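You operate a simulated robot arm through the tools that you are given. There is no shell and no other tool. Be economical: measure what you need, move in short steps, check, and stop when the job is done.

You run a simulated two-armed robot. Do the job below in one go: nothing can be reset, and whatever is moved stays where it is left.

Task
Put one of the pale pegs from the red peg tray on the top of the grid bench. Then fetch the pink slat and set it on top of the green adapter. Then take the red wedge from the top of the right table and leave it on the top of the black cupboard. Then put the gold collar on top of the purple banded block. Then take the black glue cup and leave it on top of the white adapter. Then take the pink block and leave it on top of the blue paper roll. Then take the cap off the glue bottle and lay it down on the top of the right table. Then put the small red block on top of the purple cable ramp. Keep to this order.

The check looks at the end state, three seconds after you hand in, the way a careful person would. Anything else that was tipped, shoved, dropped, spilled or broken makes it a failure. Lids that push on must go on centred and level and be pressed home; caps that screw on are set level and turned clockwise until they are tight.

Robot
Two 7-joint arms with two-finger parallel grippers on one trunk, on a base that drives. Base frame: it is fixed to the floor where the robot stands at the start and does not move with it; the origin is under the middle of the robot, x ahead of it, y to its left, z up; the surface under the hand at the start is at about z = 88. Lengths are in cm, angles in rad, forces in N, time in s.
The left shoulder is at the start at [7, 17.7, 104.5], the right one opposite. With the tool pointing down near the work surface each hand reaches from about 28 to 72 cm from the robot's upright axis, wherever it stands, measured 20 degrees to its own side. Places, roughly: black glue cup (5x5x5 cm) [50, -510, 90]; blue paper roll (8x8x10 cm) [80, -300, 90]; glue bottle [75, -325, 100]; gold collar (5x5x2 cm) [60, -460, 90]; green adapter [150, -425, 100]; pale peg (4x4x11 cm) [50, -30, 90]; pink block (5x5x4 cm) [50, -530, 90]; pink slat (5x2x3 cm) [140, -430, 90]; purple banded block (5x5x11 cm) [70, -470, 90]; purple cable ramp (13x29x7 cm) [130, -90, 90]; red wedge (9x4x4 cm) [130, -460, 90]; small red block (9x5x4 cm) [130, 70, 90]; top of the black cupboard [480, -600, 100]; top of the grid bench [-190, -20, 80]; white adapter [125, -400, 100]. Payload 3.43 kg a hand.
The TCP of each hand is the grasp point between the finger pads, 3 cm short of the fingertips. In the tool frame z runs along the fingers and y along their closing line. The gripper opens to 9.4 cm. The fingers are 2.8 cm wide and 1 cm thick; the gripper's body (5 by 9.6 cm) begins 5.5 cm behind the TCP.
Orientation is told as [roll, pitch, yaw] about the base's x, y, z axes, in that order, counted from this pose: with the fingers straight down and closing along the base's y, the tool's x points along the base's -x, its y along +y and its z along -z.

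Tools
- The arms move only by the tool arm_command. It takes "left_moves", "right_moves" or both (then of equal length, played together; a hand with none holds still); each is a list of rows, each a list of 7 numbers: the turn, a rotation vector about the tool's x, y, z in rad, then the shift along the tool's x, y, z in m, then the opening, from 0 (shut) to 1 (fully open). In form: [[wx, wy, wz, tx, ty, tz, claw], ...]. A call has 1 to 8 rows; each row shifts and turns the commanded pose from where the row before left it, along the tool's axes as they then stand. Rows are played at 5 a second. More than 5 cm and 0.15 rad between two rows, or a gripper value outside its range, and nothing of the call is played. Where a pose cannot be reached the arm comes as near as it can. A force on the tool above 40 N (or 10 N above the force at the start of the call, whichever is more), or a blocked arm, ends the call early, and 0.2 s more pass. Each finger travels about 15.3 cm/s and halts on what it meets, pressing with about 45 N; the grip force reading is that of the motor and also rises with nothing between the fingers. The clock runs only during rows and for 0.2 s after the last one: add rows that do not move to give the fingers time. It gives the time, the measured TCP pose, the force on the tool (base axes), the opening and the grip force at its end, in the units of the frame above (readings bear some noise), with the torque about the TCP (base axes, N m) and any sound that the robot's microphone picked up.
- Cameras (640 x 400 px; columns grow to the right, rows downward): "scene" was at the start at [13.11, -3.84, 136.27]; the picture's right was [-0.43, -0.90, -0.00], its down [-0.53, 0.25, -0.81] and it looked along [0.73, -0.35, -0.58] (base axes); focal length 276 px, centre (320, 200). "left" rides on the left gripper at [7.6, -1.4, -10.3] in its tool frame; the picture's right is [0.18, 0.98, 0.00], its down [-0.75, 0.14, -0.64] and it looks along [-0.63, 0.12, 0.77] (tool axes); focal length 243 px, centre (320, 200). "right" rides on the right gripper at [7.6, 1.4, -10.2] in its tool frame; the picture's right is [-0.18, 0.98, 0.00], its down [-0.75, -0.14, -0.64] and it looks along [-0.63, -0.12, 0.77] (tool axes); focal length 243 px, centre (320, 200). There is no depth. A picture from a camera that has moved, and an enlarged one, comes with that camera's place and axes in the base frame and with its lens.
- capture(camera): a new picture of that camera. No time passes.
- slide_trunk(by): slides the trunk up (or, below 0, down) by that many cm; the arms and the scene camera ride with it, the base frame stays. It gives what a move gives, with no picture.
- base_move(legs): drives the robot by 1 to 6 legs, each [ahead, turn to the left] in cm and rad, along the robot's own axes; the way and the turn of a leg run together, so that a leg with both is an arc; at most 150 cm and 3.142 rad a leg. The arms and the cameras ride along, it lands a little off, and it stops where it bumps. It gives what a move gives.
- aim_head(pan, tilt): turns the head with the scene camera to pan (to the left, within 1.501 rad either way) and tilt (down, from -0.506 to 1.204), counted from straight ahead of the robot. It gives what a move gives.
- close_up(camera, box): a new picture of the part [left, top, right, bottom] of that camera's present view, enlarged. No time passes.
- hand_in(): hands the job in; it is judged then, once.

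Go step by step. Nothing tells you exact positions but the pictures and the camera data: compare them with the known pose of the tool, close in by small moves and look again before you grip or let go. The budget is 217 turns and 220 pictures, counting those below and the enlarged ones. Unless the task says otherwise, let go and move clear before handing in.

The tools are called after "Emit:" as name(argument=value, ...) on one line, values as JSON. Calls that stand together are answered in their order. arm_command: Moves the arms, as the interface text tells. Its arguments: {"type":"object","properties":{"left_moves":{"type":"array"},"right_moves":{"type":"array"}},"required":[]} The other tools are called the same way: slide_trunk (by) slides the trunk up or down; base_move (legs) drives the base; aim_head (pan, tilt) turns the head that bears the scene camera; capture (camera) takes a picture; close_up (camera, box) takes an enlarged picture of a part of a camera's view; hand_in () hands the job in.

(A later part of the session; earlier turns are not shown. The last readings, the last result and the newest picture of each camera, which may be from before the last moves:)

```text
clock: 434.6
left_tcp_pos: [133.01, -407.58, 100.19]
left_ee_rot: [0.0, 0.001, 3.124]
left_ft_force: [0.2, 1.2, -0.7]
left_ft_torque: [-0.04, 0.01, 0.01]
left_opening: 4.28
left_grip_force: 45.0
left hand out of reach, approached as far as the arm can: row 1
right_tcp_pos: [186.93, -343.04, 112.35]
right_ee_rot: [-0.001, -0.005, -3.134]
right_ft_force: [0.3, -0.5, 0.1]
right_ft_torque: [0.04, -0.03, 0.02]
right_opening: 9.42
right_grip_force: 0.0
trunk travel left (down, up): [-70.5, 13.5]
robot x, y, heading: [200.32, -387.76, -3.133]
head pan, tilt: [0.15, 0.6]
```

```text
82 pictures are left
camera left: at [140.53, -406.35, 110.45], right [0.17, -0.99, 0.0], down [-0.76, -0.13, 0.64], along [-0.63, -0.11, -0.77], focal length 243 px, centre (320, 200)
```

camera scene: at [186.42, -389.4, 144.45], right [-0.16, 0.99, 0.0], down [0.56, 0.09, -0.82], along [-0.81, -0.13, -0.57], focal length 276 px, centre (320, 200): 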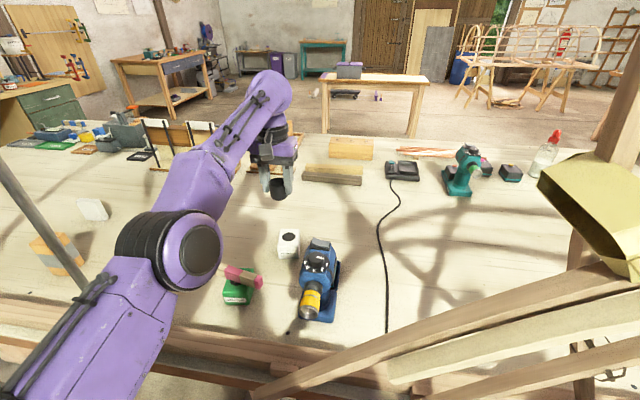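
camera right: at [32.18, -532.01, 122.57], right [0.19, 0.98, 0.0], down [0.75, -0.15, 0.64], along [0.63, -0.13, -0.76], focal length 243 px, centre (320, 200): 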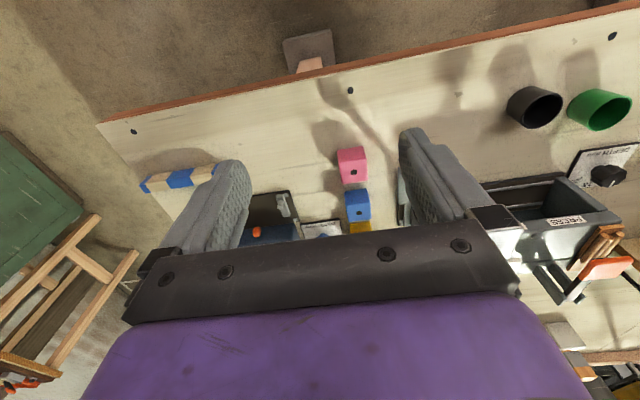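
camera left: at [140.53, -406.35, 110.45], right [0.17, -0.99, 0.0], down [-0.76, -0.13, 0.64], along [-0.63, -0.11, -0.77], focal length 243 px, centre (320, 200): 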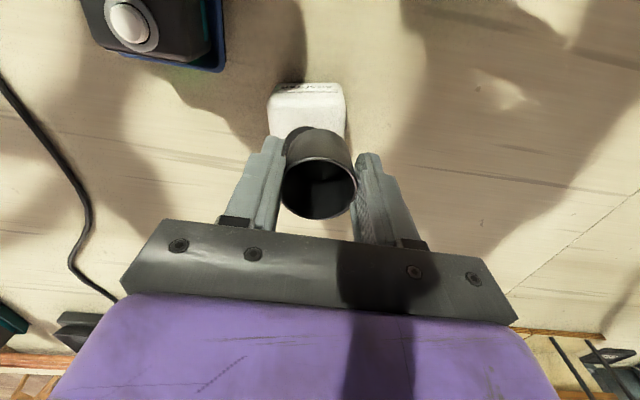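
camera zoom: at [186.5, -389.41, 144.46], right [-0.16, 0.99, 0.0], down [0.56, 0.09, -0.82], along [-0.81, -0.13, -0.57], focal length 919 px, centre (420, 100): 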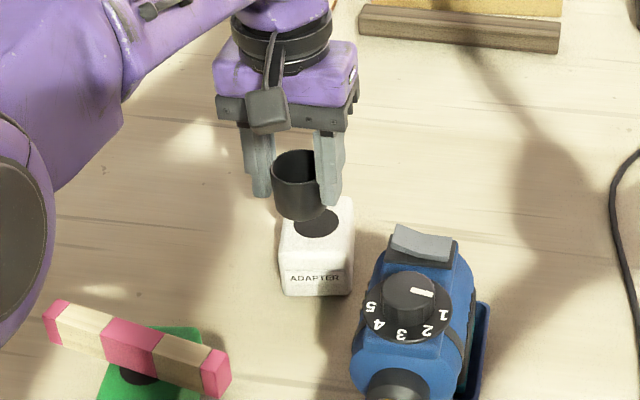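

Emit:
arm_command(left_moves=[[0, 0, 0, 0, -0.008, 0.005, 0.4], [0, 0, 0, -0.009, 0, 0.005, 0.4], [0, 0, 0, 0, 0, 0, 0.4]])

Emit:
close_up(camera="scene", box=[210, 170, 370, 290])

Emit:
close_up(camera="left", box=[220, 60, 420, 260])

```text
clock: 435.4
left_tcp_pos: [132.02, -406.7, 99.28]
left_ee_rot: [-0.001, 0.003, 3.124]
left_ft_force: [0.3, -0.4, 0.0]
left_ft_torque: [0.03, -0.01, -0.02]
left_opening: 4.31
left_grip_force: 45.1
right_tcp_pos: [187.2, -343.05, 112.47]
right_ee_rot: [-0.001, -0.004, -3.136]
right_ft_force: [0.5, 0.6, 0.0]
right_ft_torque: [0.0, -0.01, 0.0]
right_opening: 9.43
right_grip_force: 0.0
trunk travel left (down, up): [-70.5, 13.5]
robot x, y, heading: [200.1, -388.37, -3.139]
head pan, tilt: [0.15, 0.6]
```

```text
3.33 times, centred on (290, 230) of scene
camera zoom: at [186.55, -389.41, 144.47], right [-0.16, 0.99, 0.0], down [0.56, 0.09, -0.83], along [-0.82, -0.13, -0.56], focal length 919 px, centre (420, 100)
```

zoom: 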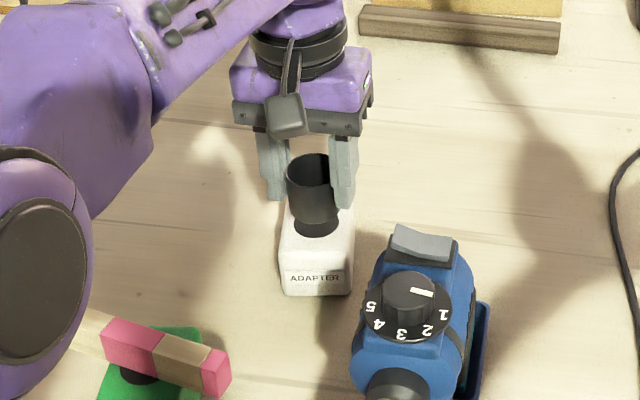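

```text
2.00 times, centred on (320, 160) of left
camera zoom: at [139.71, -405.5, 109.54], right [0.17, -0.99, 0.0], down [-0.76, -0.13, 0.64], along [-0.63, -0.11, -0.77], focal length 485 px, centre (320, 280)
```

zoom: 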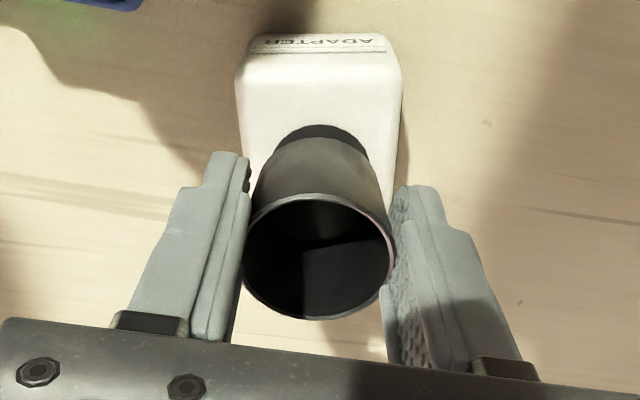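

Aligned over the dark disc. Lowering gently.

Emit:
arm_command(left_moves=[[0, 0, 0, 0, 0, 0.008, 0.4], [0, 0, 0, 0, 0, 0.004, 0.4], [0, 0, 0, 0, 0, 0.003, 0.4], [0, 0, 0, 0, 0, 0.002, 0.4], [0, 0, 0, 0, 0, 0, 0.4]])

Emit:
close_up(camera="scene", box=[160, 170, 370, 300])

```text
clock: 436.6
left_tcp_pos: [132.09, -406.62, 97.54]
left_ee_rot: [0.0, 0.001, 3.124]
left_ft_force: [-1.7, -1.5, 4.6]
left_ft_torque: [0.08, 0.2, 0.0]
left_opening: 4.31
left_grip_force: 45.4
right_tcp_pos: [187.17, -343.1, 112.46]
right_ee_rot: [0.0, -0.004, -3.134]
right_ft_force: [0.6, 0.3, -1.1]
right_ft_torque: [0.04, 0.0, 0.01]
right_opening: 9.4
right_grip_force: 0.1
trunk travel left (down, up): [-70.5, 13.5]
robot x, y, heading: [199.66, -387.7, -3.136]
head pan, tilt: [0.15, 0.6]
```

```text
3.05 times, centred on (265, 235) of scene
camera zoom: at [186.57, -389.38, 144.48], right [-0.16, 0.99, 0.0], down [0.56, 0.09, -0.83], along [-0.82, -0.13, -0.56], focal length 840 px, centre (488, 93)
```

zoom: 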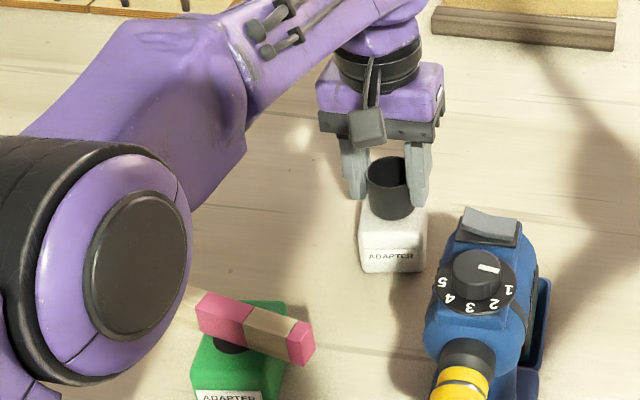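

Contact made. Releasing and lifting straight up.

Emit:
arm_command(left_moves=[[0, 0, 0, 0, 0, 0, 0.5], [0, 0, 0, 0, 0, 0, 0.6], [0, 0, 0, 0, 0, 0, 0.65], [0, 0, 0, 0, 0, -0.02, 0.65], [0, 0, 0, 0, 0, -0.04, 0.65], [0, 0, 0, 0, 0, -0.04, 0.65], [0, 0, 0, 0.01, 0.008, -0.04, 0.65], [0, 0, 0, 0, 0, 0, 0.65]])

Emit:
close_up(camera="scene", box=[160, 170, 370, 300])

Emit:
capture(camera="left")

```text
clock: 438.4
left_tcp_pos: [133.37, -407.82, 111.35]
left_ee_rot: [0.001, 0.002, 3.126]
left_ft_force: [-0.3, 0.0, -0.1]
left_ft_torque: [0.02, -0.02, -0.03]
left_opening: 6.11
left_grip_force: 0.2
left hand out of reach, approached as far as the arm can: row 6
right_tcp_pos: [187.0, -342.95, 112.41]
right_ee_rot: [0.0, -0.004, -3.134]
right_ft_force: [0.2, -0.5, 0.2]
right_ft_torque: [-0.01, 0.0, 0.03]
right_opening: 9.39
right_grip_force: 0.1
trunk travel left (down, up): [-70.5, 13.5]
robot x, y, heading: [199.94, -387.99, -3.137]
head pan, tilt: [0.15, 0.6]
```

```text
3.05 times, centred on (265, 235) of scene
camera zoom: at [186.39, -389.37, 144.45], right [-0.16, 0.99, 0.0], down [0.56, 0.09, -0.82], along [-0.81, -0.13, -0.57], focal length 840 px, centre (488, 93)
```

zoom: 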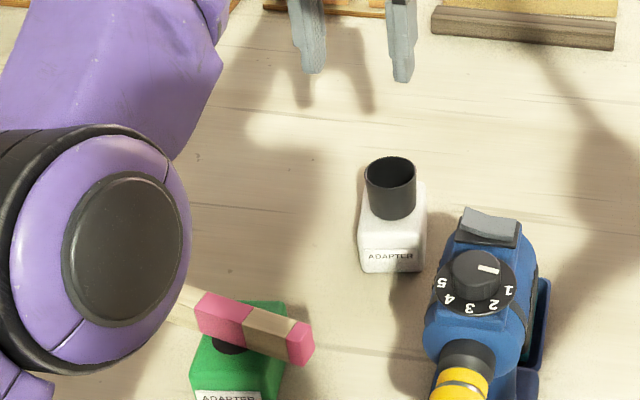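

```text
77 pictures are left
camera left: at [140.87, -406.71, 121.66], right [0.17, -0.99, 0.0], down [-0.76, -0.13, 0.64], along [-0.63, -0.11, -0.77], focal length 243 px, centre (320, 200)
```

left: 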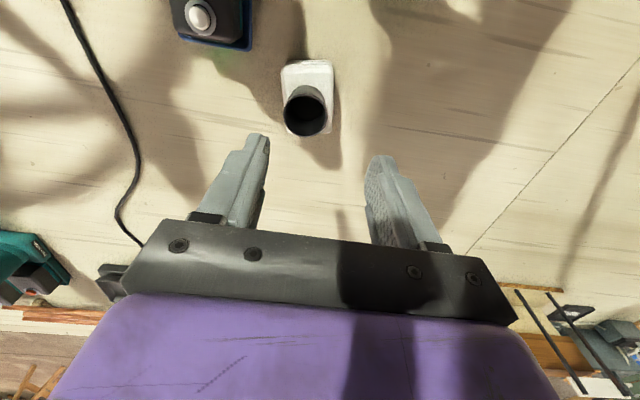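

The black cup stands centred on the white adapter. Now I back out, tuck both arms, raise the trunk and drive round to the near side for the pink block.

Emit:
base_move(legs=[[-46, 0]])

Emit:
arm_command(left_moves=[[0, 0, 0, 0.045, 0, 0, 1], [0, 0, 0, 0.045, 0, 0, 1], [0, 0, 0, 0.045, 0, 0, 1], [0, 0, 0, 0.045, 0, 0, 1], [0, 0, 0, 0.045, 0, 0, 1], [0, 0, 0, 0.02, 0.0, 0, 1], [0, 0, 0, 0, 0, 0, 1]], right_moves=[[0, 0, 0, -0.04, 0.02, 0, 1], [0, 0, 0, -0.04, 0.03, 0, 1], [0, 0, 0, -0.04, 0.03, 0, 1], [0, 0, 0, -0.04, 0.03, 0, 1], [0, 0, 0, -0.04, 0.03, 0, 1], [0, 0, 0, -0.04, 0.03, 0, 1], [0, 0, 0, -0.03, 0.03, 0, 1]])

Emit:
slide_trunk(by=12)

Emit:
base_move(legs=[[0, 1.345], [147, 0], [0, 0.227], [102, 0], [0, -1.57], [130, 0]])

```text
clock: 441.1
left_tcp_pos: [179.0, -407.61, 111.37]
left_ee_rot: [0.002, 0.002, 3.123]
left_ft_force: [-0.2, -0.5, -0.1]
left_ft_torque: [0.05, -0.02, -0.04]
left_opening: 6.1
left_grip_force: 0.1
right_tcp_pos: [232.56, -342.62, 112.33]
right_ee_rot: [0.0, -0.003, -3.136]
right_ft_force: [-0.2, 0.5, 0.4]
right_ft_torque: [0.0, 0.01, 0.03]
right_opening: 9.41
right_grip_force: 0.0
trunk travel left (down, up): [-70.5, 13.5]
robot x, y, heading: [245.67, -387.37, -3.137]
head pan, tilt: [0.15, 0.6]
```

```text
clock: 442.7
left_tcp_pos: [203.3, -407.77, 111.33]
left_ee_rot: [0.002, 0.002, 3.124]
left_ft_force: [0.1, 0.3, -0.2]
left_ft_torque: [-0.01, -0.01, 0.02]
left_opening: 9.39
left_grip_force: 0.3
right_tcp_pos: [205.62, -362.73, 112.28]
right_ee_rot: [0.001, -0.001, -3.137]
right_ft_force: [-0.1, -0.8, -0.2]
right_ft_torque: [0.01, -0.04, -0.02]
right_opening: 9.38
right_grip_force: 0.1
trunk travel left (down, up): [-70.5, 13.5]
robot x, y, heading: [245.56, -387.8, -3.134]
head pan, tilt: [0.15, 0.6]
```

```text
clock: 444.2
left_tcp_pos: [203.51, -407.98, 123.26]
left_ee_rot: [0.0, -0.001, 3.124]
left_ft_force: [0.8, 0.6, 0.4]
left_ft_torque: [-0.03, -0.02, -0.04]
left_opening: 9.42
left_grip_force: 0.0
right_tcp_pos: [205.82, -362.79, 124.46]
right_ee_rot: [0.0, -0.003, -3.135]
right_ft_force: [-0.4, 0.3, 0.2]
right_ft_torque: [0.01, 0.0, 0.0]
right_opening: 9.42
right_grip_force: 0.1
trunk travel left (down, up): [-82.5, 1.5]
robot x, y, heading: [245.48, -387.58, -3.132]
head pan, tilt: [0.15, 0.6]
```

```text
clock: 470.5
left_tcp_pos: [39.98, -648.31, 123.43]
left_ee_rot: [0.0, 0.0, 3.084]
left_ft_force: [0.6, 0.0, 0.4]
left_ft_torque: [0.0, -0.01, 0.01]
left_opening: 9.41
left_grip_force: 0.1
right_tcp_pos: [44.24, -603.27, 124.51]
right_ee_rot: [0.0, -0.003, 3.106]
right_ft_force: [0.1, 0.3, 0.1]
right_ft_torque: [-0.04, 0.0, 0.04]
right_opening: 9.38
right_grip_force: 0.0
trunk travel left (down, up): [-82.5, 1.5]
robot x, y, heading: [83.13, -629.64, 3.111]
head pan, tilt: [0.15, 0.6]
```

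Emit:
base_move(legs=[[133, 0], [0, -1.54], [106, 0], [0, -1.57], [42, 0]])

Emit:
slide_trunk(by=-12)

Emit:
capture(camera="right")

```text
clock: 492.0
left_tcp_pos: [33.68, -498.93, 123.29]
left_ee_rot: [0.001, 0.002, -0.018]
left_ft_force: [-0.2, 0.3, 0.2]
left_ft_torque: [0.0, 0.05, 0.01]
left_opening: 9.4
left_grip_force: 0.2
right_tcp_pos: [31.35, -543.87, 124.55]
right_ee_rot: [-0.001, -0.006, 0.005]
right_ft_force: [-0.3, 0.1, 0.4]
right_ft_torque: [0.04, 0.02, -0.02]
right_opening: 9.42
right_grip_force: 0.1
trunk travel left (down, up): [-82.5, 1.5]
robot x, y, heading: [-8.4, -519.14, 0.004]
head pan, tilt: [0.15, 0.6]
```

```text
clock: 493.5
left_tcp_pos: [33.85, -498.84, 111.45]
left_ee_rot: [-0.002, -0.001, -0.02]
left_ft_force: [0.0, -0.1, 0.2]
left_ft_torque: [-0.01, 0.02, 0.0]
left_opening: 9.38
left_grip_force: 0.0
right_tcp_pos: [31.47, -543.89, 112.45]
right_ee_rot: [-0.001, -0.004, 0.005]
right_ft_force: [0.9, -0.2, -0.2]
right_ft_torque: [-0.03, 0.03, 0.01]
right_opening: 9.41
right_grip_force: 0.0
trunk travel left (down, up): [-70.5, 13.5]
robot x, y, heading: [-8.39, -519.23, 0.0]
head pan, tilt: [0.15, 0.6]
```

```text
76 pictures are left
camera right: at [23.7, -542.6, 122.76], right [0.18, 0.98, 0.0], down [0.75, -0.14, 0.64], along [0.63, -0.12, -0.76], focal length 243 px, centre (320, 200)
```

right: 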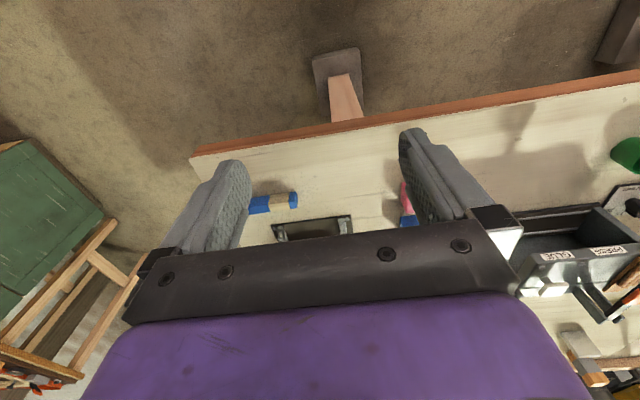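

Emit:
arm_command(right_moves=[[0, 0, 0, -0.04, 0.026, 0, 0.8], [0, 0, 0, -0.04, 0.026, 0, 0.8], [0, 0, 0, -0.04, 0.026, 0, 0.8], [0, 0, 0, -0.04, 0.026, 0, 0.8], [0, 0, 0, -0.03, 0.024, 0, 0.8], [0, 0, 0, 0, 0, 0, 0.8]])

Emit:
capture(camera="right")

```text
clock: 494.9
left_tcp_pos: [33.8, -498.9, 111.33]
left_ee_rot: [0.0, 0.0, -0.019]
left_ft_force: [-0.4, 0.4, 0.5]
left_ft_torque: [0.02, -0.05, 0.0]
left_opening: 9.38
left_grip_force: 0.0
right_tcp_pos: [50.33, -531.12, 112.4]
right_ee_rot: [0.001, -0.007, 0.005]
right_ft_force: [-0.2, -0.3, 0.5]
right_ft_torque: [0.0, 0.0, 0.0]
right_opening: 7.5
right_grip_force: 0.1
trunk travel left (down, up): [-70.5, 13.5]
robot x, y, heading: [-8.26, -519.35, 0.012]
head pan, tilt: [0.15, 0.6]
```

```text
75 pictures are left
camera right: at [42.63, -529.8, 122.65], right [0.18, 0.98, 0.0], down [0.75, -0.14, 0.65], along [0.64, -0.12, -0.76], focal length 243 px, centre (320, 200)
```

right: 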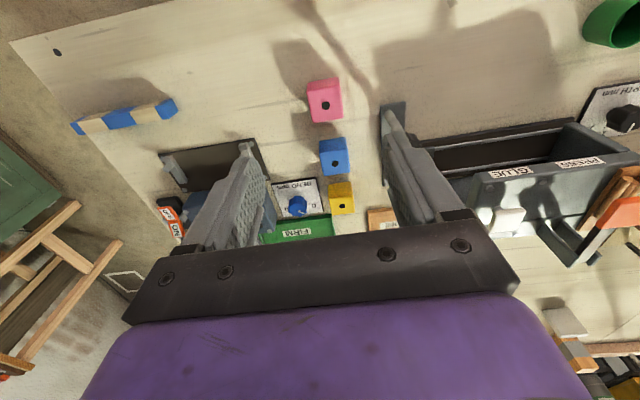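

Pink block at [53,-531.1]. Moving over it, descending and gripping.

Emit:
arm_command(right_moves=[[0, 0, 0, -0.026, 0, 0.02, 0.72], [0, 0, 0, 0, 0, 0.045, 0.72], [0, 0, 0, 0, 0, 0.045, 0.72], [0, 0, 0, 0, 0, 0.03, 0.72], [0, 0, 0, 0, 0, 0, 0.72]])

Emit:
capture(camera="right")

```text
clock: 496.1
left_tcp_pos: [33.78, -498.9, 111.42]
left_ee_rot: [0.0, 0.001, -0.02]
left_ft_force: [-0.9, -0.6, 0.3]
left_ft_torque: [0.01, 0.02, 0.0]
left_opening: 9.4
left_grip_force: 0.0
right_tcp_pos: [52.98, -531.05, 98.46]
right_ee_rot: [0.001, -0.005, 0.006]
right_ft_force: [-0.1, 0.8, -1.3]
right_ft_torque: [-0.01, -0.04, 0.01]
right_opening: 6.78
right_grip_force: 0.0
trunk travel left (down, up): [-70.5, 13.5]
robot x, y, heading: [-8.48, -519.37, 0.008]
head pan, tilt: [0.15, 0.6]
```

```text
74 pictures are left
camera right: at [45.27, -529.73, 108.68], right [0.18, 0.98, 0.0], down [0.75, -0.14, 0.65], along [0.64, -0.12, -0.76], focal length 243 px, centre (320, 200)
```

right: 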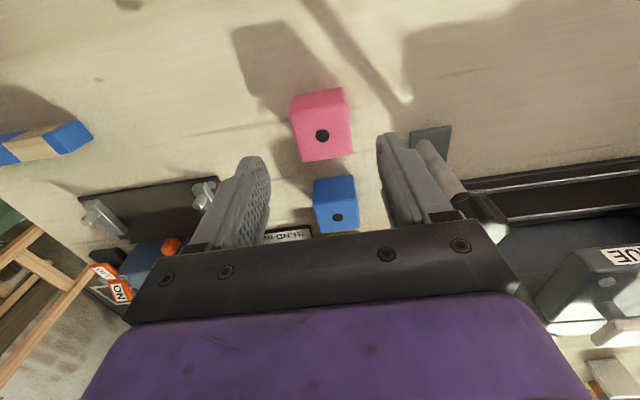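

Emit:
arm_command(right_moves=[[0, 0, 0, -0.002, 0, 0.03, 0.72], [0, 0, 0, 0, 0, 0.025, 0.72], [0, 0, 0, 0, 0, 0.008, 0.72], [0, 0, 0, 0, 0, 0, 0.6], [0, 0, 0, 0, 0, 0, 0.45], [0, 0, 0, 0, 0, 0, 0.4], [0, 0, 0, 0, 0, 0, 0.4]])

Emit:
arm_command(right_moves=[[0, 0, 0, 0, 0, -0.03, 0.4], [0, 0, 0, 0, 0, -0.045, 0.4], [0, 0, 0, 0, 0, -0.045, 0.4], [0, 0, 0, 0, 0, -0.045, 0.4], [0, 0, 0, 0, 0, -0.03, 0.4], [0, 0, 0, 0, 0, 0, 0.4]])

Emit:
capture(camera="right")

```text
clock: 497.7
left_tcp_pos: [33.83, -498.76, 111.44]
left_ee_rot: [-0.001, 0.001, -0.019]
left_ft_force: [0.1, 0.4, -0.6]
left_ft_torque: [-0.04, 0.0, -0.01]
left_opening: 9.41
left_grip_force: 0.1
right_tcp_pos: [53.26, -530.98, 92.13]
right_ee_rot: [0.001, -0.003, 0.005]
right_ft_force: [-0.4, -0.3, 0.0]
right_ft_torque: [0.0, -0.01, -0.01]
right_opening: 4.55
right_grip_force: 45.5
trunk travel left (down, up): [-70.5, 13.5]
robot x, y, heading: [-8.42, -519.23, 0.003]
head pan, tilt: [0.15, 0.6]
```

```text
clock: 499.1
left_tcp_pos: [33.87, -498.89, 111.37]
left_ee_rot: [0.0, 0.0, -0.018]
left_ft_force: [0.5, 0.2, 0.0]
left_ft_torque: [0.02, 0.0, -0.01]
left_opening: 9.4
left_grip_force: 0.0
right_tcp_pos: [53.32, -531.06, 111.66]
right_ee_rot: [0.0, -0.003, 0.005]
right_ft_force: [0.3, 0.0, -0.6]
right_ft_torque: [-0.05, 0.0, 0.02]
right_opening: 4.52
right_grip_force: 44.8
trunk travel left (down, up): [-70.5, 13.5]
robot x, y, heading: [-8.26, -519.15, 0.004]
head pan, tilt: [0.15, 0.6]
```

```text
73 pictures are left
camera right: at [45.52, -529.68, 121.96], right [0.18, 0.98, 0.0], down [0.75, -0.14, 0.64], along [0.63, -0.12, -0.76], focal length 243 px, centre (320, 200)
```

right: 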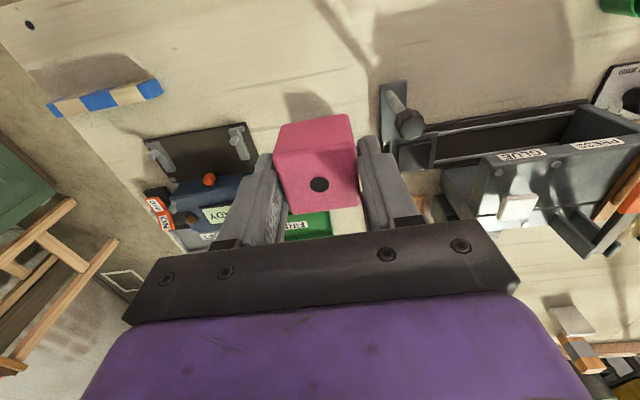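

I have the pink block. I back out and drive north along the aisle to the paper roll at y≈-300.

Emit:
base_move(legs=[[-42, 0], [0, 1.57], [110, 0], [102, 0], [0, -1.57], [30, 0]])

Emit:
aim_head(pan=0, tilt=0.6)

Emit:
capture(camera="scene")

```text
clock: 520.9
left_tcp_pos: [26.83, -291.47, 111.35]
left_ee_rot: [0.0, -0.001, -0.057]
left_ft_force: [-0.7, -0.4, 0.1]
left_ft_torque: [0.02, -0.01, 0.02]
left_opening: 9.42
left_grip_force: 0.1
right_tcp_pos: [44.9, -324.22, 111.71]
right_ee_rot: [0.0, -0.004, -0.031]
right_ft_force: [0.6, 0.0, -1.3]
right_ft_torque: [0.0, 0.0, 0.0]
right_opening: 4.54
right_grip_force: 44.6
trunk travel left (down, up): [-70.5, 13.5]
robot x, y, heading: [-16.07, -310.03, -0.032]
head pan, tilt: [0.15, 0.6]
```

```text
clock: 521.6
left_tcp_pos: [26.88, -291.49, 111.3]
left_ee_rot: [0.0, 0.003, -0.054]
left_ft_force: [0.0, 0.2, -0.8]
left_ft_torque: [-0.01, 0.01, 0.04]
left_opening: 9.4
left_grip_force: 0.1
right_tcp_pos: [45.03, -324.39, 111.55]
right_ee_rot: [0.0, -0.004, -0.031]
right_ft_force: [1.2, 0.3, -0.3]
right_ft_torque: [0.03, 0.0, -0.02]
right_opening: 4.53
right_grip_force: 45.2
trunk travel left (down, up): [-70.5, 13.5]
robot x, y, heading: [-16.67, -310.45, -0.032]
head pan, tilt: [0.0, 0.6]
```

```text
72 pictures are left
camera scene: at [-2.03, -310.67, 144.45], right [-0.03, -1.0, 0.0], down [-0.57, 0.02, -0.82], along [0.82, -0.02, -0.57], focal length 276 px, centre (320, 200)
```

scene: 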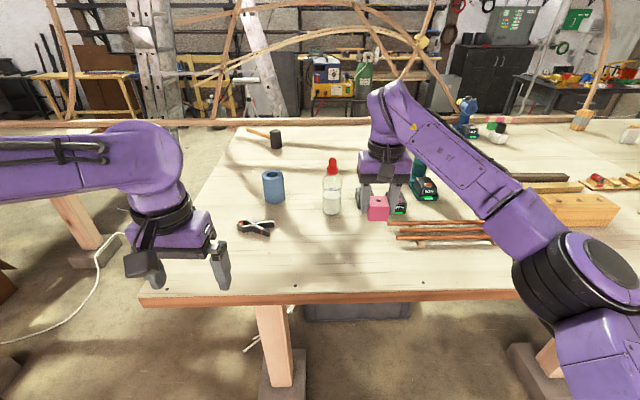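

The blue roll stands at ≈[81,-296.5] (top z≈98) and the glue bottle at ≈[72,-316.5]. I'll shift to y≈-287 so the right arm can reach over the roll, with the trunk raised for clearance.

Emit:
slide_trunk(by=8)

Emit:
base_move(legs=[[-30, 0], [0, 1.6], [23, 0], [0, -1.57], [52, 0]])

Emit:
aim_head(pan=0, tilt=0.7)

Emit:
capture(camera="scene")

Emit:
capture(camera="right")

```text
clock: 522.8
left_tcp_pos: [26.81, -291.39, 119.4]
left_ee_rot: [0.001, 0.001, -0.055]
left_ft_force: [-0.5, -0.2, 0.0]
left_ft_torque: [0.0, 0.0, 0.01]
left_opening: 9.38
left_grip_force: 0.3
right_tcp_pos: [44.99, -324.19, 119.62]
right_ee_rot: [0.001, -0.003, -0.031]
right_ft_force: [-0.9, -0.7, -0.5]
right_ft_torque: [-0.02, -0.02, -0.02]
right_opening: 4.53
right_grip_force: 45.2
trunk travel left (down, up): [-78.5, 5.5]
robot x, y, heading: [-16.02, -310.11, -0.029]
head pan, tilt: [0.0, 0.6]
```

```text
clock: 536.5
left_tcp_pos: [48.64, -267.89, 119.45]
left_ee_rot: [0.0, -0.001, -0.045]
left_ft_force: [-0.3, -0.3, 0.3]
left_ft_torque: [-0.01, 0.01, 0.01]
left_opening: 9.42
left_grip_force: 0.1
right_tcp_pos: [67.4, -300.44, 119.65]
right_ee_rot: [0.001, -0.007, -0.019]
right_ft_force: [-0.9, -0.4, -0.5]
right_ft_torque: [0.01, -0.01, -0.04]
right_opening: 4.51
right_grip_force: 44.7
trunk travel left (down, up): [-78.5, 5.5]
robot x, y, heading: [6.14, -286.92, -0.018]
head pan, tilt: [0.0, 0.6]
```

```text
clock: 537.2
left_tcp_pos: [48.71, -267.82, 119.36]
left_ee_rot: [0.0, 0.0, -0.045]
left_ft_force: [0.1, 0.3, 0.8]
left_ft_torque: [0.0, -0.03, -0.02]
left_opening: 9.41
left_grip_force: 0.0
right_tcp_pos: [67.51, -300.53, 119.7]
right_ee_rot: [0.0, -0.004, -0.018]
right_ft_force: [-0.7, 0.4, -0.3]
right_ft_torque: [0.0, -0.01, 0.01]
right_opening: 4.53
right_grip_force: 45.1
trunk travel left (down, up): [-78.5, 5.5]
robot x, y, heading: [5.99, -287.08, -0.016]
head pan, tilt: [0.0, 0.7]
```

```text
71 pictures are left
camera scene: at [19.85, -287.46, 151.6], right [-0.02, -1.0, 0.0], down [-0.64, 0.01, -0.76], along [0.76, -0.01, -0.64], focal length 276 px, centre (320, 200)
```

scene: 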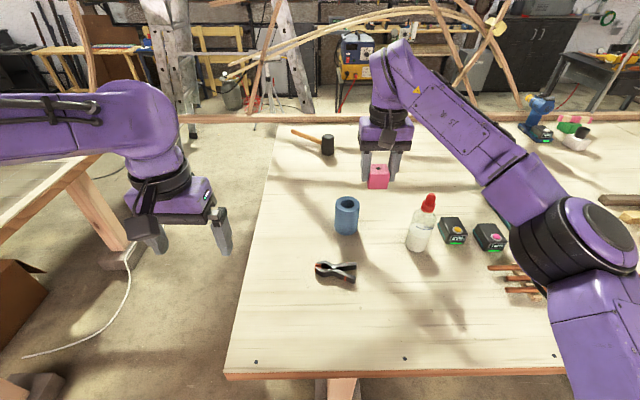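

```text
70 pictures are left
camera right: at [59.71, -298.97, 129.95], right [0.2, 0.98, 0.0], down [0.75, -0.15, 0.64], along [0.63, -0.13, -0.76], focal length 243 px, centre (320, 200)
```

right: 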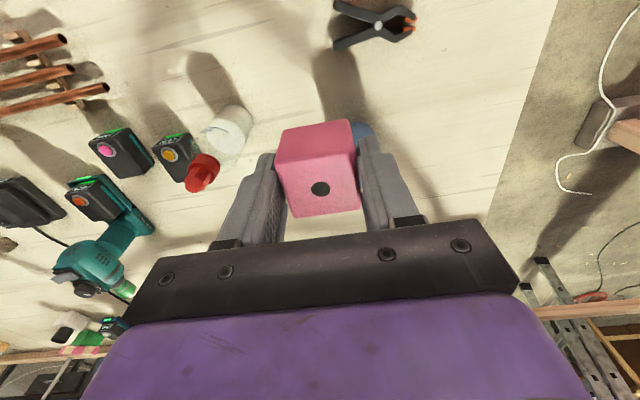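

Emit:
base_move(legs=[[6.5, 0]])

Emit:
arm_command(right_moves=[[0, 0, 0, -0.02, 0.02, 0.03, 0.4], [0, 0, 0, -0.03, 0.02, 0.03, 0.4], [0, 0, 0, -0.02, 0.0, 0.02, 0.4], [0, 0, 0, 0, 0, 0, 0.4]])

Emit:
capture(camera="right")

Emit:
close_up(camera="scene", box=[260, 100, 460, 260])

```text
clock: 538.2
left_tcp_pos: [53.85, -268.14, 120.03]
left_ee_rot: [-0.001, -0.011, -0.044]
left_ft_force: [-1.3, -0.5, 1.0]
left_ft_torque: [0.01, -0.05, -0.01]
left_opening: 9.39
left_grip_force: 0.0
right_tcp_pos: [72.42, -300.62, 120.58]
right_ee_rot: [0.0, -0.02, -0.018]
right_ft_force: [-0.8, -0.2, 0.5]
right_ft_torque: [0.01, -0.07, 0.01]
right_opening: 4.52
right_grip_force: 45.2
trunk travel left (down, up): [-78.5, 5.5]
robot x, y, heading: [12.68, -287.19, -0.018]
head pan, tilt: [0.0, 0.7]
```

```text
clock: 539.2
left_tcp_pos: [55.17, -268.21, 119.39]
left_ee_rot: [0.0, 0.0, -0.042]
left_ft_force: [0.1, 0.2, 0.1]
left_ft_torque: [0.03, 0.02, 0.01]
left_opening: 9.38
left_grip_force: 0.1
right_tcp_pos: [79.44, -297.83, 111.48]
right_ee_rot: [0.002, -0.006, -0.018]
right_ft_force: [0.1, 0.2, -0.7]
right_ft_torque: [0.0, 0.03, 0.02]
right_opening: 4.53
right_grip_force: 44.9
right hand out of reach, approached as far as the arm can: row 3
trunk travel left (down, up): [-78.5, 5.5]
robot x, y, heading: [12.68, -287.43, -0.017]
head pan, tilt: [0.0, 0.7]
```

```text
69 pictures are left
camera right: at [71.74, -296.27, 121.65], right [0.2, 0.98, 0.0], down [0.75, -0.16, 0.65], along [0.63, -0.13, -0.76], focal length 243 px, centre (320, 200)
```

right: 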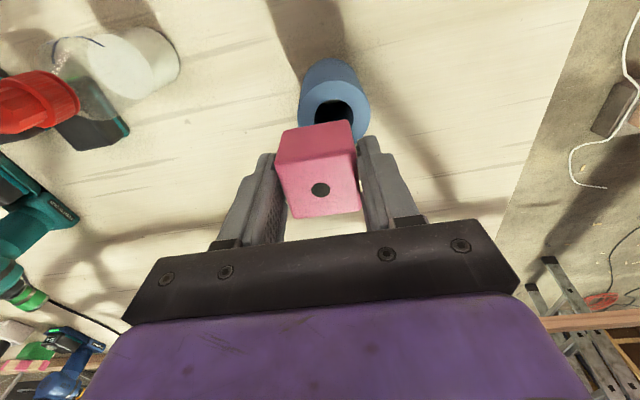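

```text
2.50 times, centred on (360, 180) of scene
camera zoom: at [26.52, -287.75, 151.57], right [-0.02, -1.0, 0.0], down [-0.65, 0.01, -0.76], along [0.76, -0.01, -0.65], focal length 690 px, centre (220, 250)
```

zoom: 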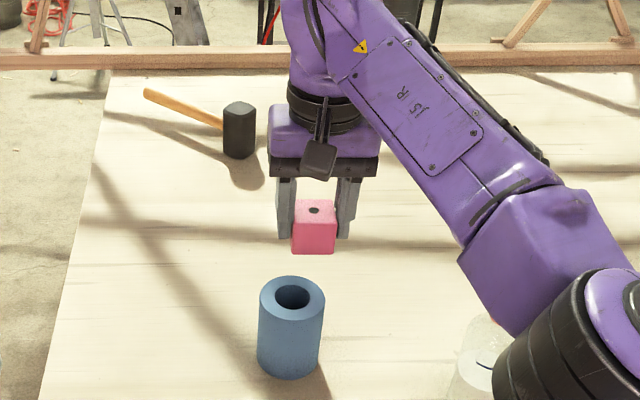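

Emit:
arm_command(right_moves=[[0, 0, 0, 0, 0.01, 0.03, 0.4], [0, 0, 0, -0.012, 0.002, 0.025, 0.4], [0, 0, 0, 0, 0, 0, 0.4]])

Emit:
capture(camera="right")

Emit:
close_up(camera="scene", box=[260, 100, 500, 260])

```text
clock: 540.0
left_tcp_pos: [55.03, -268.13, 119.63]
left_ee_rot: [0.0, -0.003, -0.045]
left_ft_force: [0.1, 0.1, 0.2]
left_ft_torque: [0.0, 0.0, 0.01]
left_opening: 9.4
left_grip_force: 0.1
right_tcp_pos: [79.72, -296.58, 106.94]
right_ee_rot: [0.0, -0.01, -0.017]
right_ft_force: [-0.5, 0.3, -0.5]
right_ft_torque: [0.01, 0.0, 0.01]
right_opening: 4.53
right_grip_force: 45.2
right hand out of reach, approached as far as the arm can: row 2
trunk travel left (down, up): [-78.5, 5.5]
robot x, y, heading: [12.87, -286.9, -0.021]
head pan, tilt: [0.0, 0.7]
```

```text
67 pictures are left
camera right: at [71.95, -295.15, 117.09], right [0.2, 0.98, 0.0], down [0.75, -0.15, 0.65], along [0.64, -0.13, -0.76], focal length 243 px, centre (320, 200)
```

right: 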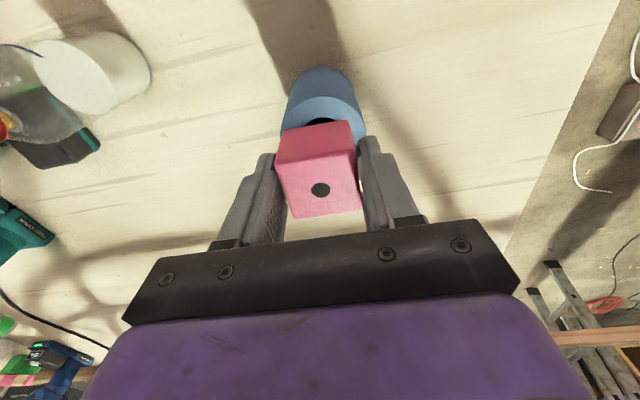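

```text
2.50 times, centred on (380, 180) of scene
camera zoom: at [26.15, -287.56, 151.61], right [-0.02, -1.0, 0.0], down [-0.64, 0.01, -0.77], along [0.77, -0.01, -0.64], focal length 690 px, centre (170, 250)
```

zoom: 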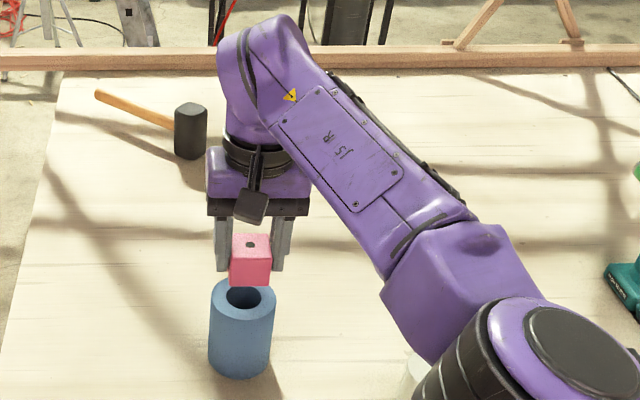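

Emit:
base_move(legs=[[1.4, 0]])

Emit:
arm_command(right_moves=[[0, 0, 0, 0, 0, 0.02, 0.4], [0, 0.005, 0, 0, 0, 0.01, 0.4], [0, 0, 0, 0, 0, 0, 0.4]])

Emit:
capture(camera="right")

Emit:
close_up(camera="scene", box=[260, 100, 500, 260])

```text
clock: 540.7
left_tcp_pos: [56.01, -268.0, 119.62]
left_ee_rot: [0.0, -0.006, -0.044]
left_ft_force: [-1.3, -0.2, 0.8]
left_ft_torque: [-0.02, -0.05, 0.03]
left_opening: 9.38
left_grip_force: 0.0
right_tcp_pos: [80.86, -296.56, 107.13]
right_ee_rot: [0.002, -0.01, -0.018]
right_ft_force: [0.4, 0.0, 0.2]
right_ft_torque: [0.03, -0.01, -0.03]
right_opening: 4.52
right_grip_force: 44.4
trunk travel left (down, up): [-78.5, 5.5]
robot x, y, heading: [14.36, -287.41, -0.015]
head pan, tilt: [0.0, 0.7]
```

```text
clock: 541.5
left_tcp_pos: [56.42, -268.05, 119.45]
left_ee_rot: [0.001, -0.003, -0.044]
left_ft_force: [-0.1, -1.0, 0.3]
left_ft_torque: [-0.03, -0.02, -0.03]
left_opening: 9.41
left_grip_force: 0.1
right_tcp_pos: [81.25, -296.79, 103.81]
right_ee_rot: [0.0, -0.002, -0.017]
right_ft_force: [0.9, 0.0, -0.4]
right_ft_torque: [-0.04, -0.03, 0.02]
right_opening: 4.52
right_grip_force: 44.5
trunk travel left (down, up): [-78.5, 5.5]
robot x, y, heading: [13.39, -287.29, -0.017]
head pan, tilt: [0.0, 0.7]
```

```text
65 pictures are left
camera right: at [73.57, -295.18, 114.07], right [0.2, 0.98, 0.0], down [0.75, -0.15, 0.64], along [0.63, -0.13, -0.77], focal length 243 px, centre (320, 200)
```

right: 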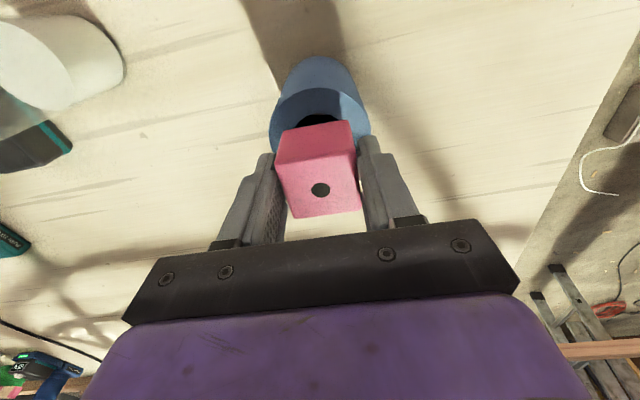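

```text
2.50 times, centred on (380, 180) of scene
camera zoom: at [27.74, -287.56, 151.59], right [-0.02, -1.0, 0.0], down [-0.64, 0.01, -0.76], along [0.76, -0.01, -0.64], focal length 690 px, centre (170, 250)
```

zoom: 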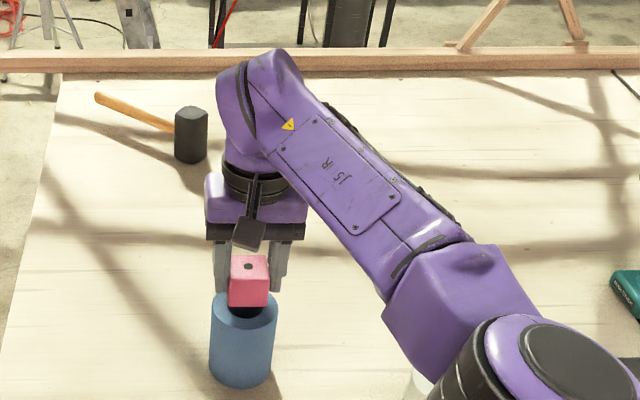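

Emit:
arm_command(right_moves=[[0, 0, 0, 0, 0.004, 0.008, 0.4], [0, 0, 0, 0, 0, 0.004, 0.4], [0, 0, 0, 0, 0, 0.003, 0.4], [0, 0, 0, 0, 0, 0.002, 0.4], [0, 0, 0, 0, 0, 0, 0.4]])

Emit:
close_up(camera="scene", box=[300, 180, 400, 260])

```text
clock: 542.7
left_tcp_pos: [56.49, -268.1, 119.49]
left_ee_rot: [-0.001, -0.002, -0.045]
left_ft_force: [0.2, -0.3, -0.6]
left_ft_torque: [0.01, 0.0, -0.02]
left_opening: 9.39
left_grip_force: 0.0
right_tcp_pos: [81.24, -296.2, 102.09]
right_ee_rot: [-0.001, -0.003, -0.017]
right_ft_force: [-0.9, 0.0, 0.6]
right_ft_torque: [0.01, -0.02, 0.06]
right_opening: 4.53
right_grip_force: 45.0
trunk travel left (down, up): [-78.5, 5.5]
robot x, y, heading: [14.28, -287.12, -0.017]
head pan, tilt: [0.0, 0.7]
```

```text
5.00 times, centred on (350, 220) of scene
camera zoom: at [27.66, -287.59, 151.6], right [-0.02, -1.0, 0.0], down [-0.64, 0.01, -0.76], along [0.76, -0.01, -0.64], focal length 1379 px, centre (170, 100)
```

zoom: 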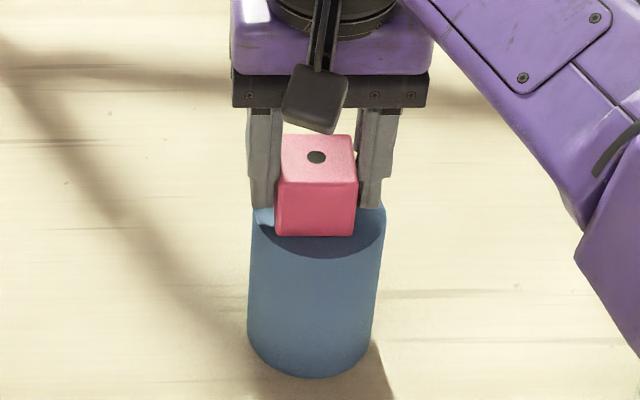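

Emit:
arm_command(right_moves=[[0, 0, 0, 0, 0, 0.002, 0.4], [0, 0, 0, 0, 0, 0.001, 0.4], [0, 0, 0, 0, 0, 0.001, 0.4], [0, 0, 0, 0, 0, 0, 0.4]])

```text
clock: 543.7
left_tcp_pos: [56.09, -268.0, 119.69]
left_ee_rot: [0.0, -0.005, -0.044]
left_ft_force: [-0.7, 0.1, 0.1]
left_ft_torque: [0.0, -0.02, -0.02]
left_opening: 9.4
left_grip_force: 0.1
right_tcp_pos: [81.14, -296.37, 102.1]
right_ee_rot: [0.0, -0.008, -0.017]
right_ft_force: [8.7, -0.2, 29.0]
right_ft_torque: [-0.09, -0.46, -0.02]
right_opening: 4.52
right_grip_force: 45.5
trunk travel left (down, up): [-78.5, 5.5]
robot x, y, heading: [13.83, -287.34, -0.017]
head pan, tilt: [0.0, 0.7]
```

Contact. Ease up, open, and rise.

Emit:
arm_command(right_moves=[[0, 0, 0, 0, 0, -0.0035, 0.4], [0, 0, 0, 0, 0, 0, 0.4], [0, 0, 0, 0, 0, 0, 0.6], [0, 0, 0, 0, 0, 0, 0.7], [0, 0, 0, 0, 0, -0.02, 0.7], [0, 0, 0, 0, 0, -0.03, 0.7], [0, 0, 0, 0.02, 0, -0.03, 0.7], [0, 0, 0, 0.02, 0, 0, 0.7]])

Emit:
capture(camera="right")

Emit:
close_up(camera="scene", box=[290, 100, 510, 260])

```text
clock: 545.5
left_tcp_pos: [56.41, -268.07, 119.52]
left_ee_rot: [-0.001, -0.003, -0.044]
left_ft_force: [-0.3, 0.1, -0.7]
left_ft_torque: [0.04, 0.03, -0.01]
left_opening: 9.39
left_grip_force: 0.1
right_tcp_pos: [77.04, -296.44, 110.09]
right_ee_rot: [0.0, -0.003, -0.019]
right_ft_force: [-1.0, 0.3, -0.4]
right_ft_torque: [-0.01, 0.03, 0.0]
right_opening: 6.58
right_grip_force: 0.1
trunk travel left (down, up): [-78.5, 5.5]
robot x, y, heading: [13.77, -287.61, -0.019]
head pan, tilt: [0.0, 0.7]
```

```text
62 pictures are left
camera right: at [69.45, -294.77, 120.37], right [0.2, 0.98, 0.0], down [0.75, -0.16, 0.64], along [0.63, -0.13, -0.76], focal length 243 px, centre (320, 200)
```

right: 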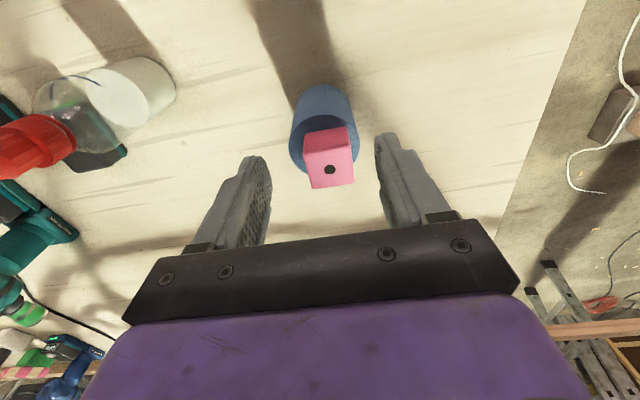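

```text
2.50 times, centred on (400, 180) of scene
camera zoom: at [27.68, -287.63, 151.6], right [-0.02, -1.0, 0.0], down [-0.64, 0.01, -0.76], along [0.76, -0.01, -0.64], focal length 690 px, centre (120, 250)
```

zoom: 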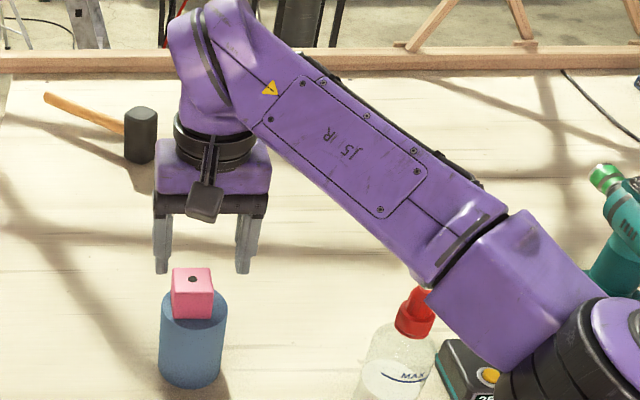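

The pink block rests on the blue roll. Now for the glue bottle: I back out, shift to y≈-316 so the bottle is straight ahead, and look at its cap closely.

Emit:
base_move(legs=[[-46, 0], [0, -1.55], [29, 0], [0, 1.57], [32, 0]])

Emit:
aim_head(pan=0, tilt=0.6)

Emit:
capture(camera="scene")

```text
clock: 559.2
left_tcp_pos: [41.69, -293.88, 119.4]
left_ee_rot: [0.0, -0.003, -0.004]
left_ft_force: [0.1, 0.0, -0.9]
left_ft_torque: [0.0, -0.01, -0.01]
left_opening: 9.38
left_grip_force: 0.0
right_tcp_pos: [63.67, -321.26, 110.09]
right_ee_rot: [-0.001, -0.003, 0.024]
right_ft_force: [0.4, 0.4, 0.5]
right_ft_torque: [-0.03, 0.0, 0.03]
right_opening: 6.57
right_grip_force: 0.0
trunk travel left (down, up): [-78.5, 5.5]
robot x, y, heading: [0.13, -314.83, 0.024]
head pan, tilt: [0.0, 0.7]
```

```text
clock: 559.9
left_tcp_pos: [41.9, -293.86, 119.43]
left_ee_rot: [0.0, -0.002, -0.004]
left_ft_force: [0.9, 0.1, 0.9]
left_ft_torque: [0.0, 0.01, -0.02]
left_opening: 9.39
left_grip_force: 0.0
right_tcp_pos: [63.77, -321.03, 110.03]
right_ee_rot: [-0.002, -0.001, 0.023]
right_ft_force: [-0.7, -0.2, -0.8]
right_ft_torque: [0.03, 0.02, 0.02]
right_opening: 6.62
right_grip_force: 0.0
trunk travel left (down, up): [-78.5, 5.5]
robot x, y, heading: [0.35, -314.64, 0.024]
head pan, tilt: [0.0, 0.6]
```

```text
60 pictures are left
camera scene: at [14.32, -314.57, 152.45], right [0.02, -1.0, 0.0], down [-0.57, -0.01, -0.82], along [0.82, 0.02, -0.57], focal length 276 px, centre (320, 200)
```

scene: 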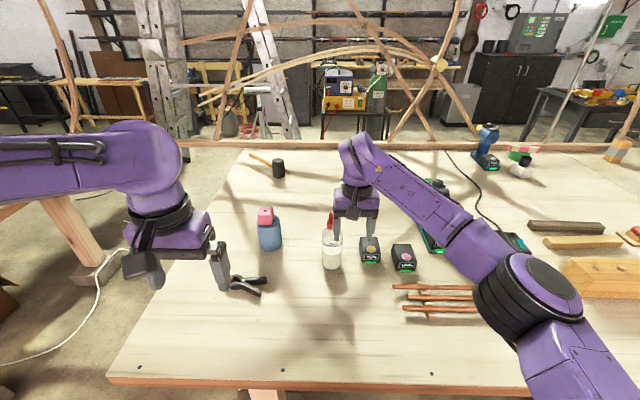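

Emit:
arm_command(right_moves=[[0, 0, 0, 0, 0, -0.03, 0.7], [0, 0, 0, 0.04, -0.02, -0.02, 0.7], [0, 0, 0, 0.03, -0.03, 0, 0.7], [0, 0, 0, 0, 0, 0, 0.7]])

Emit:
close_up(camera="scene", box=[280, 190, 400, 280])

Emit:
capture(camera="right")

```text
clock: 560.9
left_tcp_pos: [41.9, -293.64, 119.43]
left_ee_rot: [-0.002, -0.003, -0.004]
left_ft_force: [0.0, -0.2, 0.7]
left_ft_torque: [-0.01, 0.02, 0.0]
left_opening: 9.4
left_grip_force: 0.0
right_tcp_pos: [56.69, -326.13, 115.02]
right_ee_rot: [-0.001, -0.004, 0.025]
right_ft_force: [0.6, 0.0, 0.2]
right_ft_torque: [-0.02, -0.03, 0.0]
right_opening: 6.57
right_grip_force: 0.2
trunk travel left (down, up): [-78.5, 5.5]
robot x, y, heading: [0.11, -315.22, 0.022]
head pan, tilt: [0.0, 0.6]
```

```text
4.44 times, centred on (340, 235) of scene
camera zoom: at [14.32, -314.35, 152.45], right [0.02, -1.0, 0.0], down [-0.57, -0.01, -0.82], along [0.82, 0.02, -0.57], focal length 1226 px, centre (231, 44)
```

zoom: 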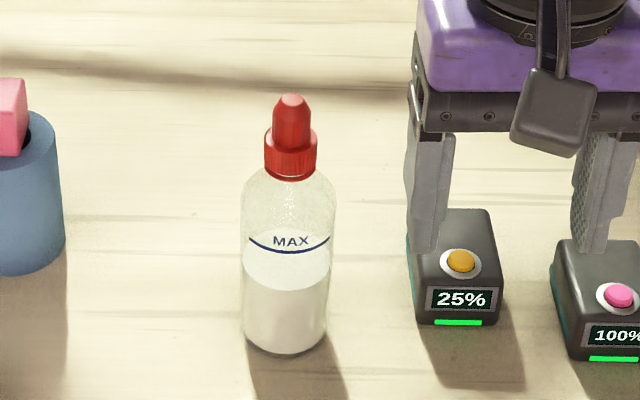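

```text
58 pictures are left
camera right: at [48.99, -324.94, 125.35], right [0.16, 0.99, 0.0], down [0.76, -0.12, 0.64], along [0.64, -0.1, -0.77], focal length 243 px, centre (320, 200)
```

right: 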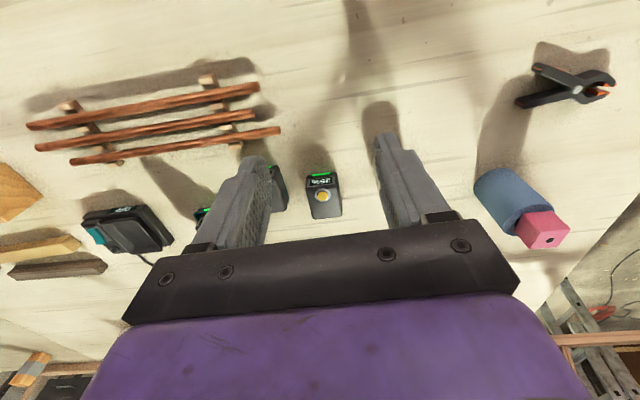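

The bottle stands at [72.2,-316.6] with a red ribbed screw-type cap spanning z≈102–109. I drive closer and bring the right hand above the cap, pre-turned clockwise to have room for unscrewing.

Emit:
base_move(legs=[[10, 0]])

Emit:
arm_command(right_moves=[[0, 0, 0, -0.02, 0.03, -0.01, 0.55], [0, 0, 0, -0.02, 0.03, 0, 0.55], [0, 0, 0, -0.015, 0.033, 0, 0.55], [0, 0, 0.14, 0, 0, 0, 0.55], [0, 0, 0.14, 0, 0, 0, 0.55], [0, 0, 0.14, 0, 0, 0, 0.55], [0, 0, 0.14, 0, 0, 0, 0.55], [0, 0, 0.14, 0, 0, 0, 0.55]])

Emit:
capture(camera="right")

Emit:
capture(camera="scene")

```text
clock: 562.0
left_tcp_pos: [51.34, -293.67, 119.78]
left_ee_rot: [0.001, -0.008, -0.003]
left_ft_force: [-0.9, -1.0, 0.1]
left_ft_torque: [0.01, -0.06, 0.0]
left_opening: 9.41
left_grip_force: 0.1
right_tcp_pos: [66.34, -326.1, 115.29]
right_ee_rot: [0.001, -0.007, 0.026]
right_ft_force: [-0.1, -0.1, 0.5]
right_ft_torque: [-0.01, -0.05, 0.01]
right_opening: 6.56
right_grip_force: 0.1
trunk travel left (down, up): [-78.5, 5.5]
robot x, y, heading: [10.05, -314.78, 0.017]
head pan, tilt: [0.0, 0.6]
```

```text
clock: 563.8
left_tcp_pos: [51.81, -293.66, 119.52]
left_ee_rot: [-0.001, -0.002, -0.003]
left_ft_force: [0.4, -0.1, -0.1]
left_ft_torque: [-0.01, -0.01, -0.01]
left_opening: 9.42
left_grip_force: 0.1
right_tcp_pos: [73.09, -317.77, 115.76]
right_ee_rot: [0.003, -0.007, -0.602]
right_ft_force: [-0.3, 0.1, 0.1]
right_ft_torque: [-0.01, 0.01, 0.02]
right_opening: 5.2
right_grip_force: 0.1
right hand out of reach, approached as far as the arm can: row 8
trunk travel left (down, up): [-78.5, 5.5]
robot x, y, heading: [9.94, -314.86, 0.023]
head pan, tilt: [0.0, 0.6]
```

```text
57 pictures are left
camera right: at [67.48, -312.29, 126.04], right [0.71, 0.71, 0.0], down [0.54, -0.54, 0.65], along [0.46, -0.46, -0.76], focal length 243 px, centre (320, 200)
```

right: 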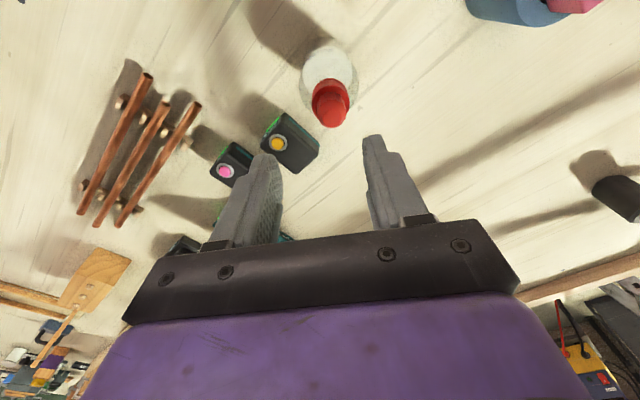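

```text
56 pictures are left
camera scene: at [24.29, -314.4, 152.45], right [0.02, -1.0, 0.0], down [-0.57, -0.01, -0.82], along [0.82, 0.02, -0.57], focal length 276 px, centre (320, 200)
```

scene: 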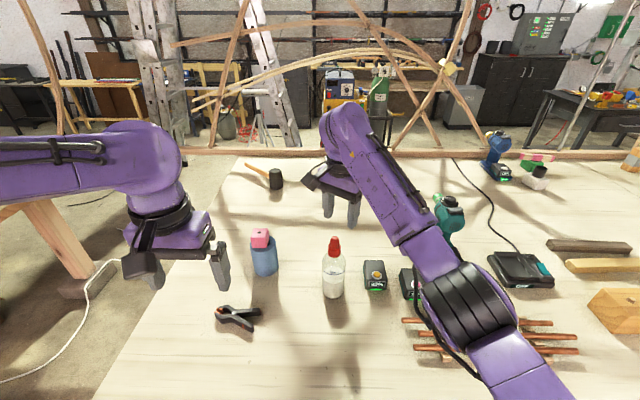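

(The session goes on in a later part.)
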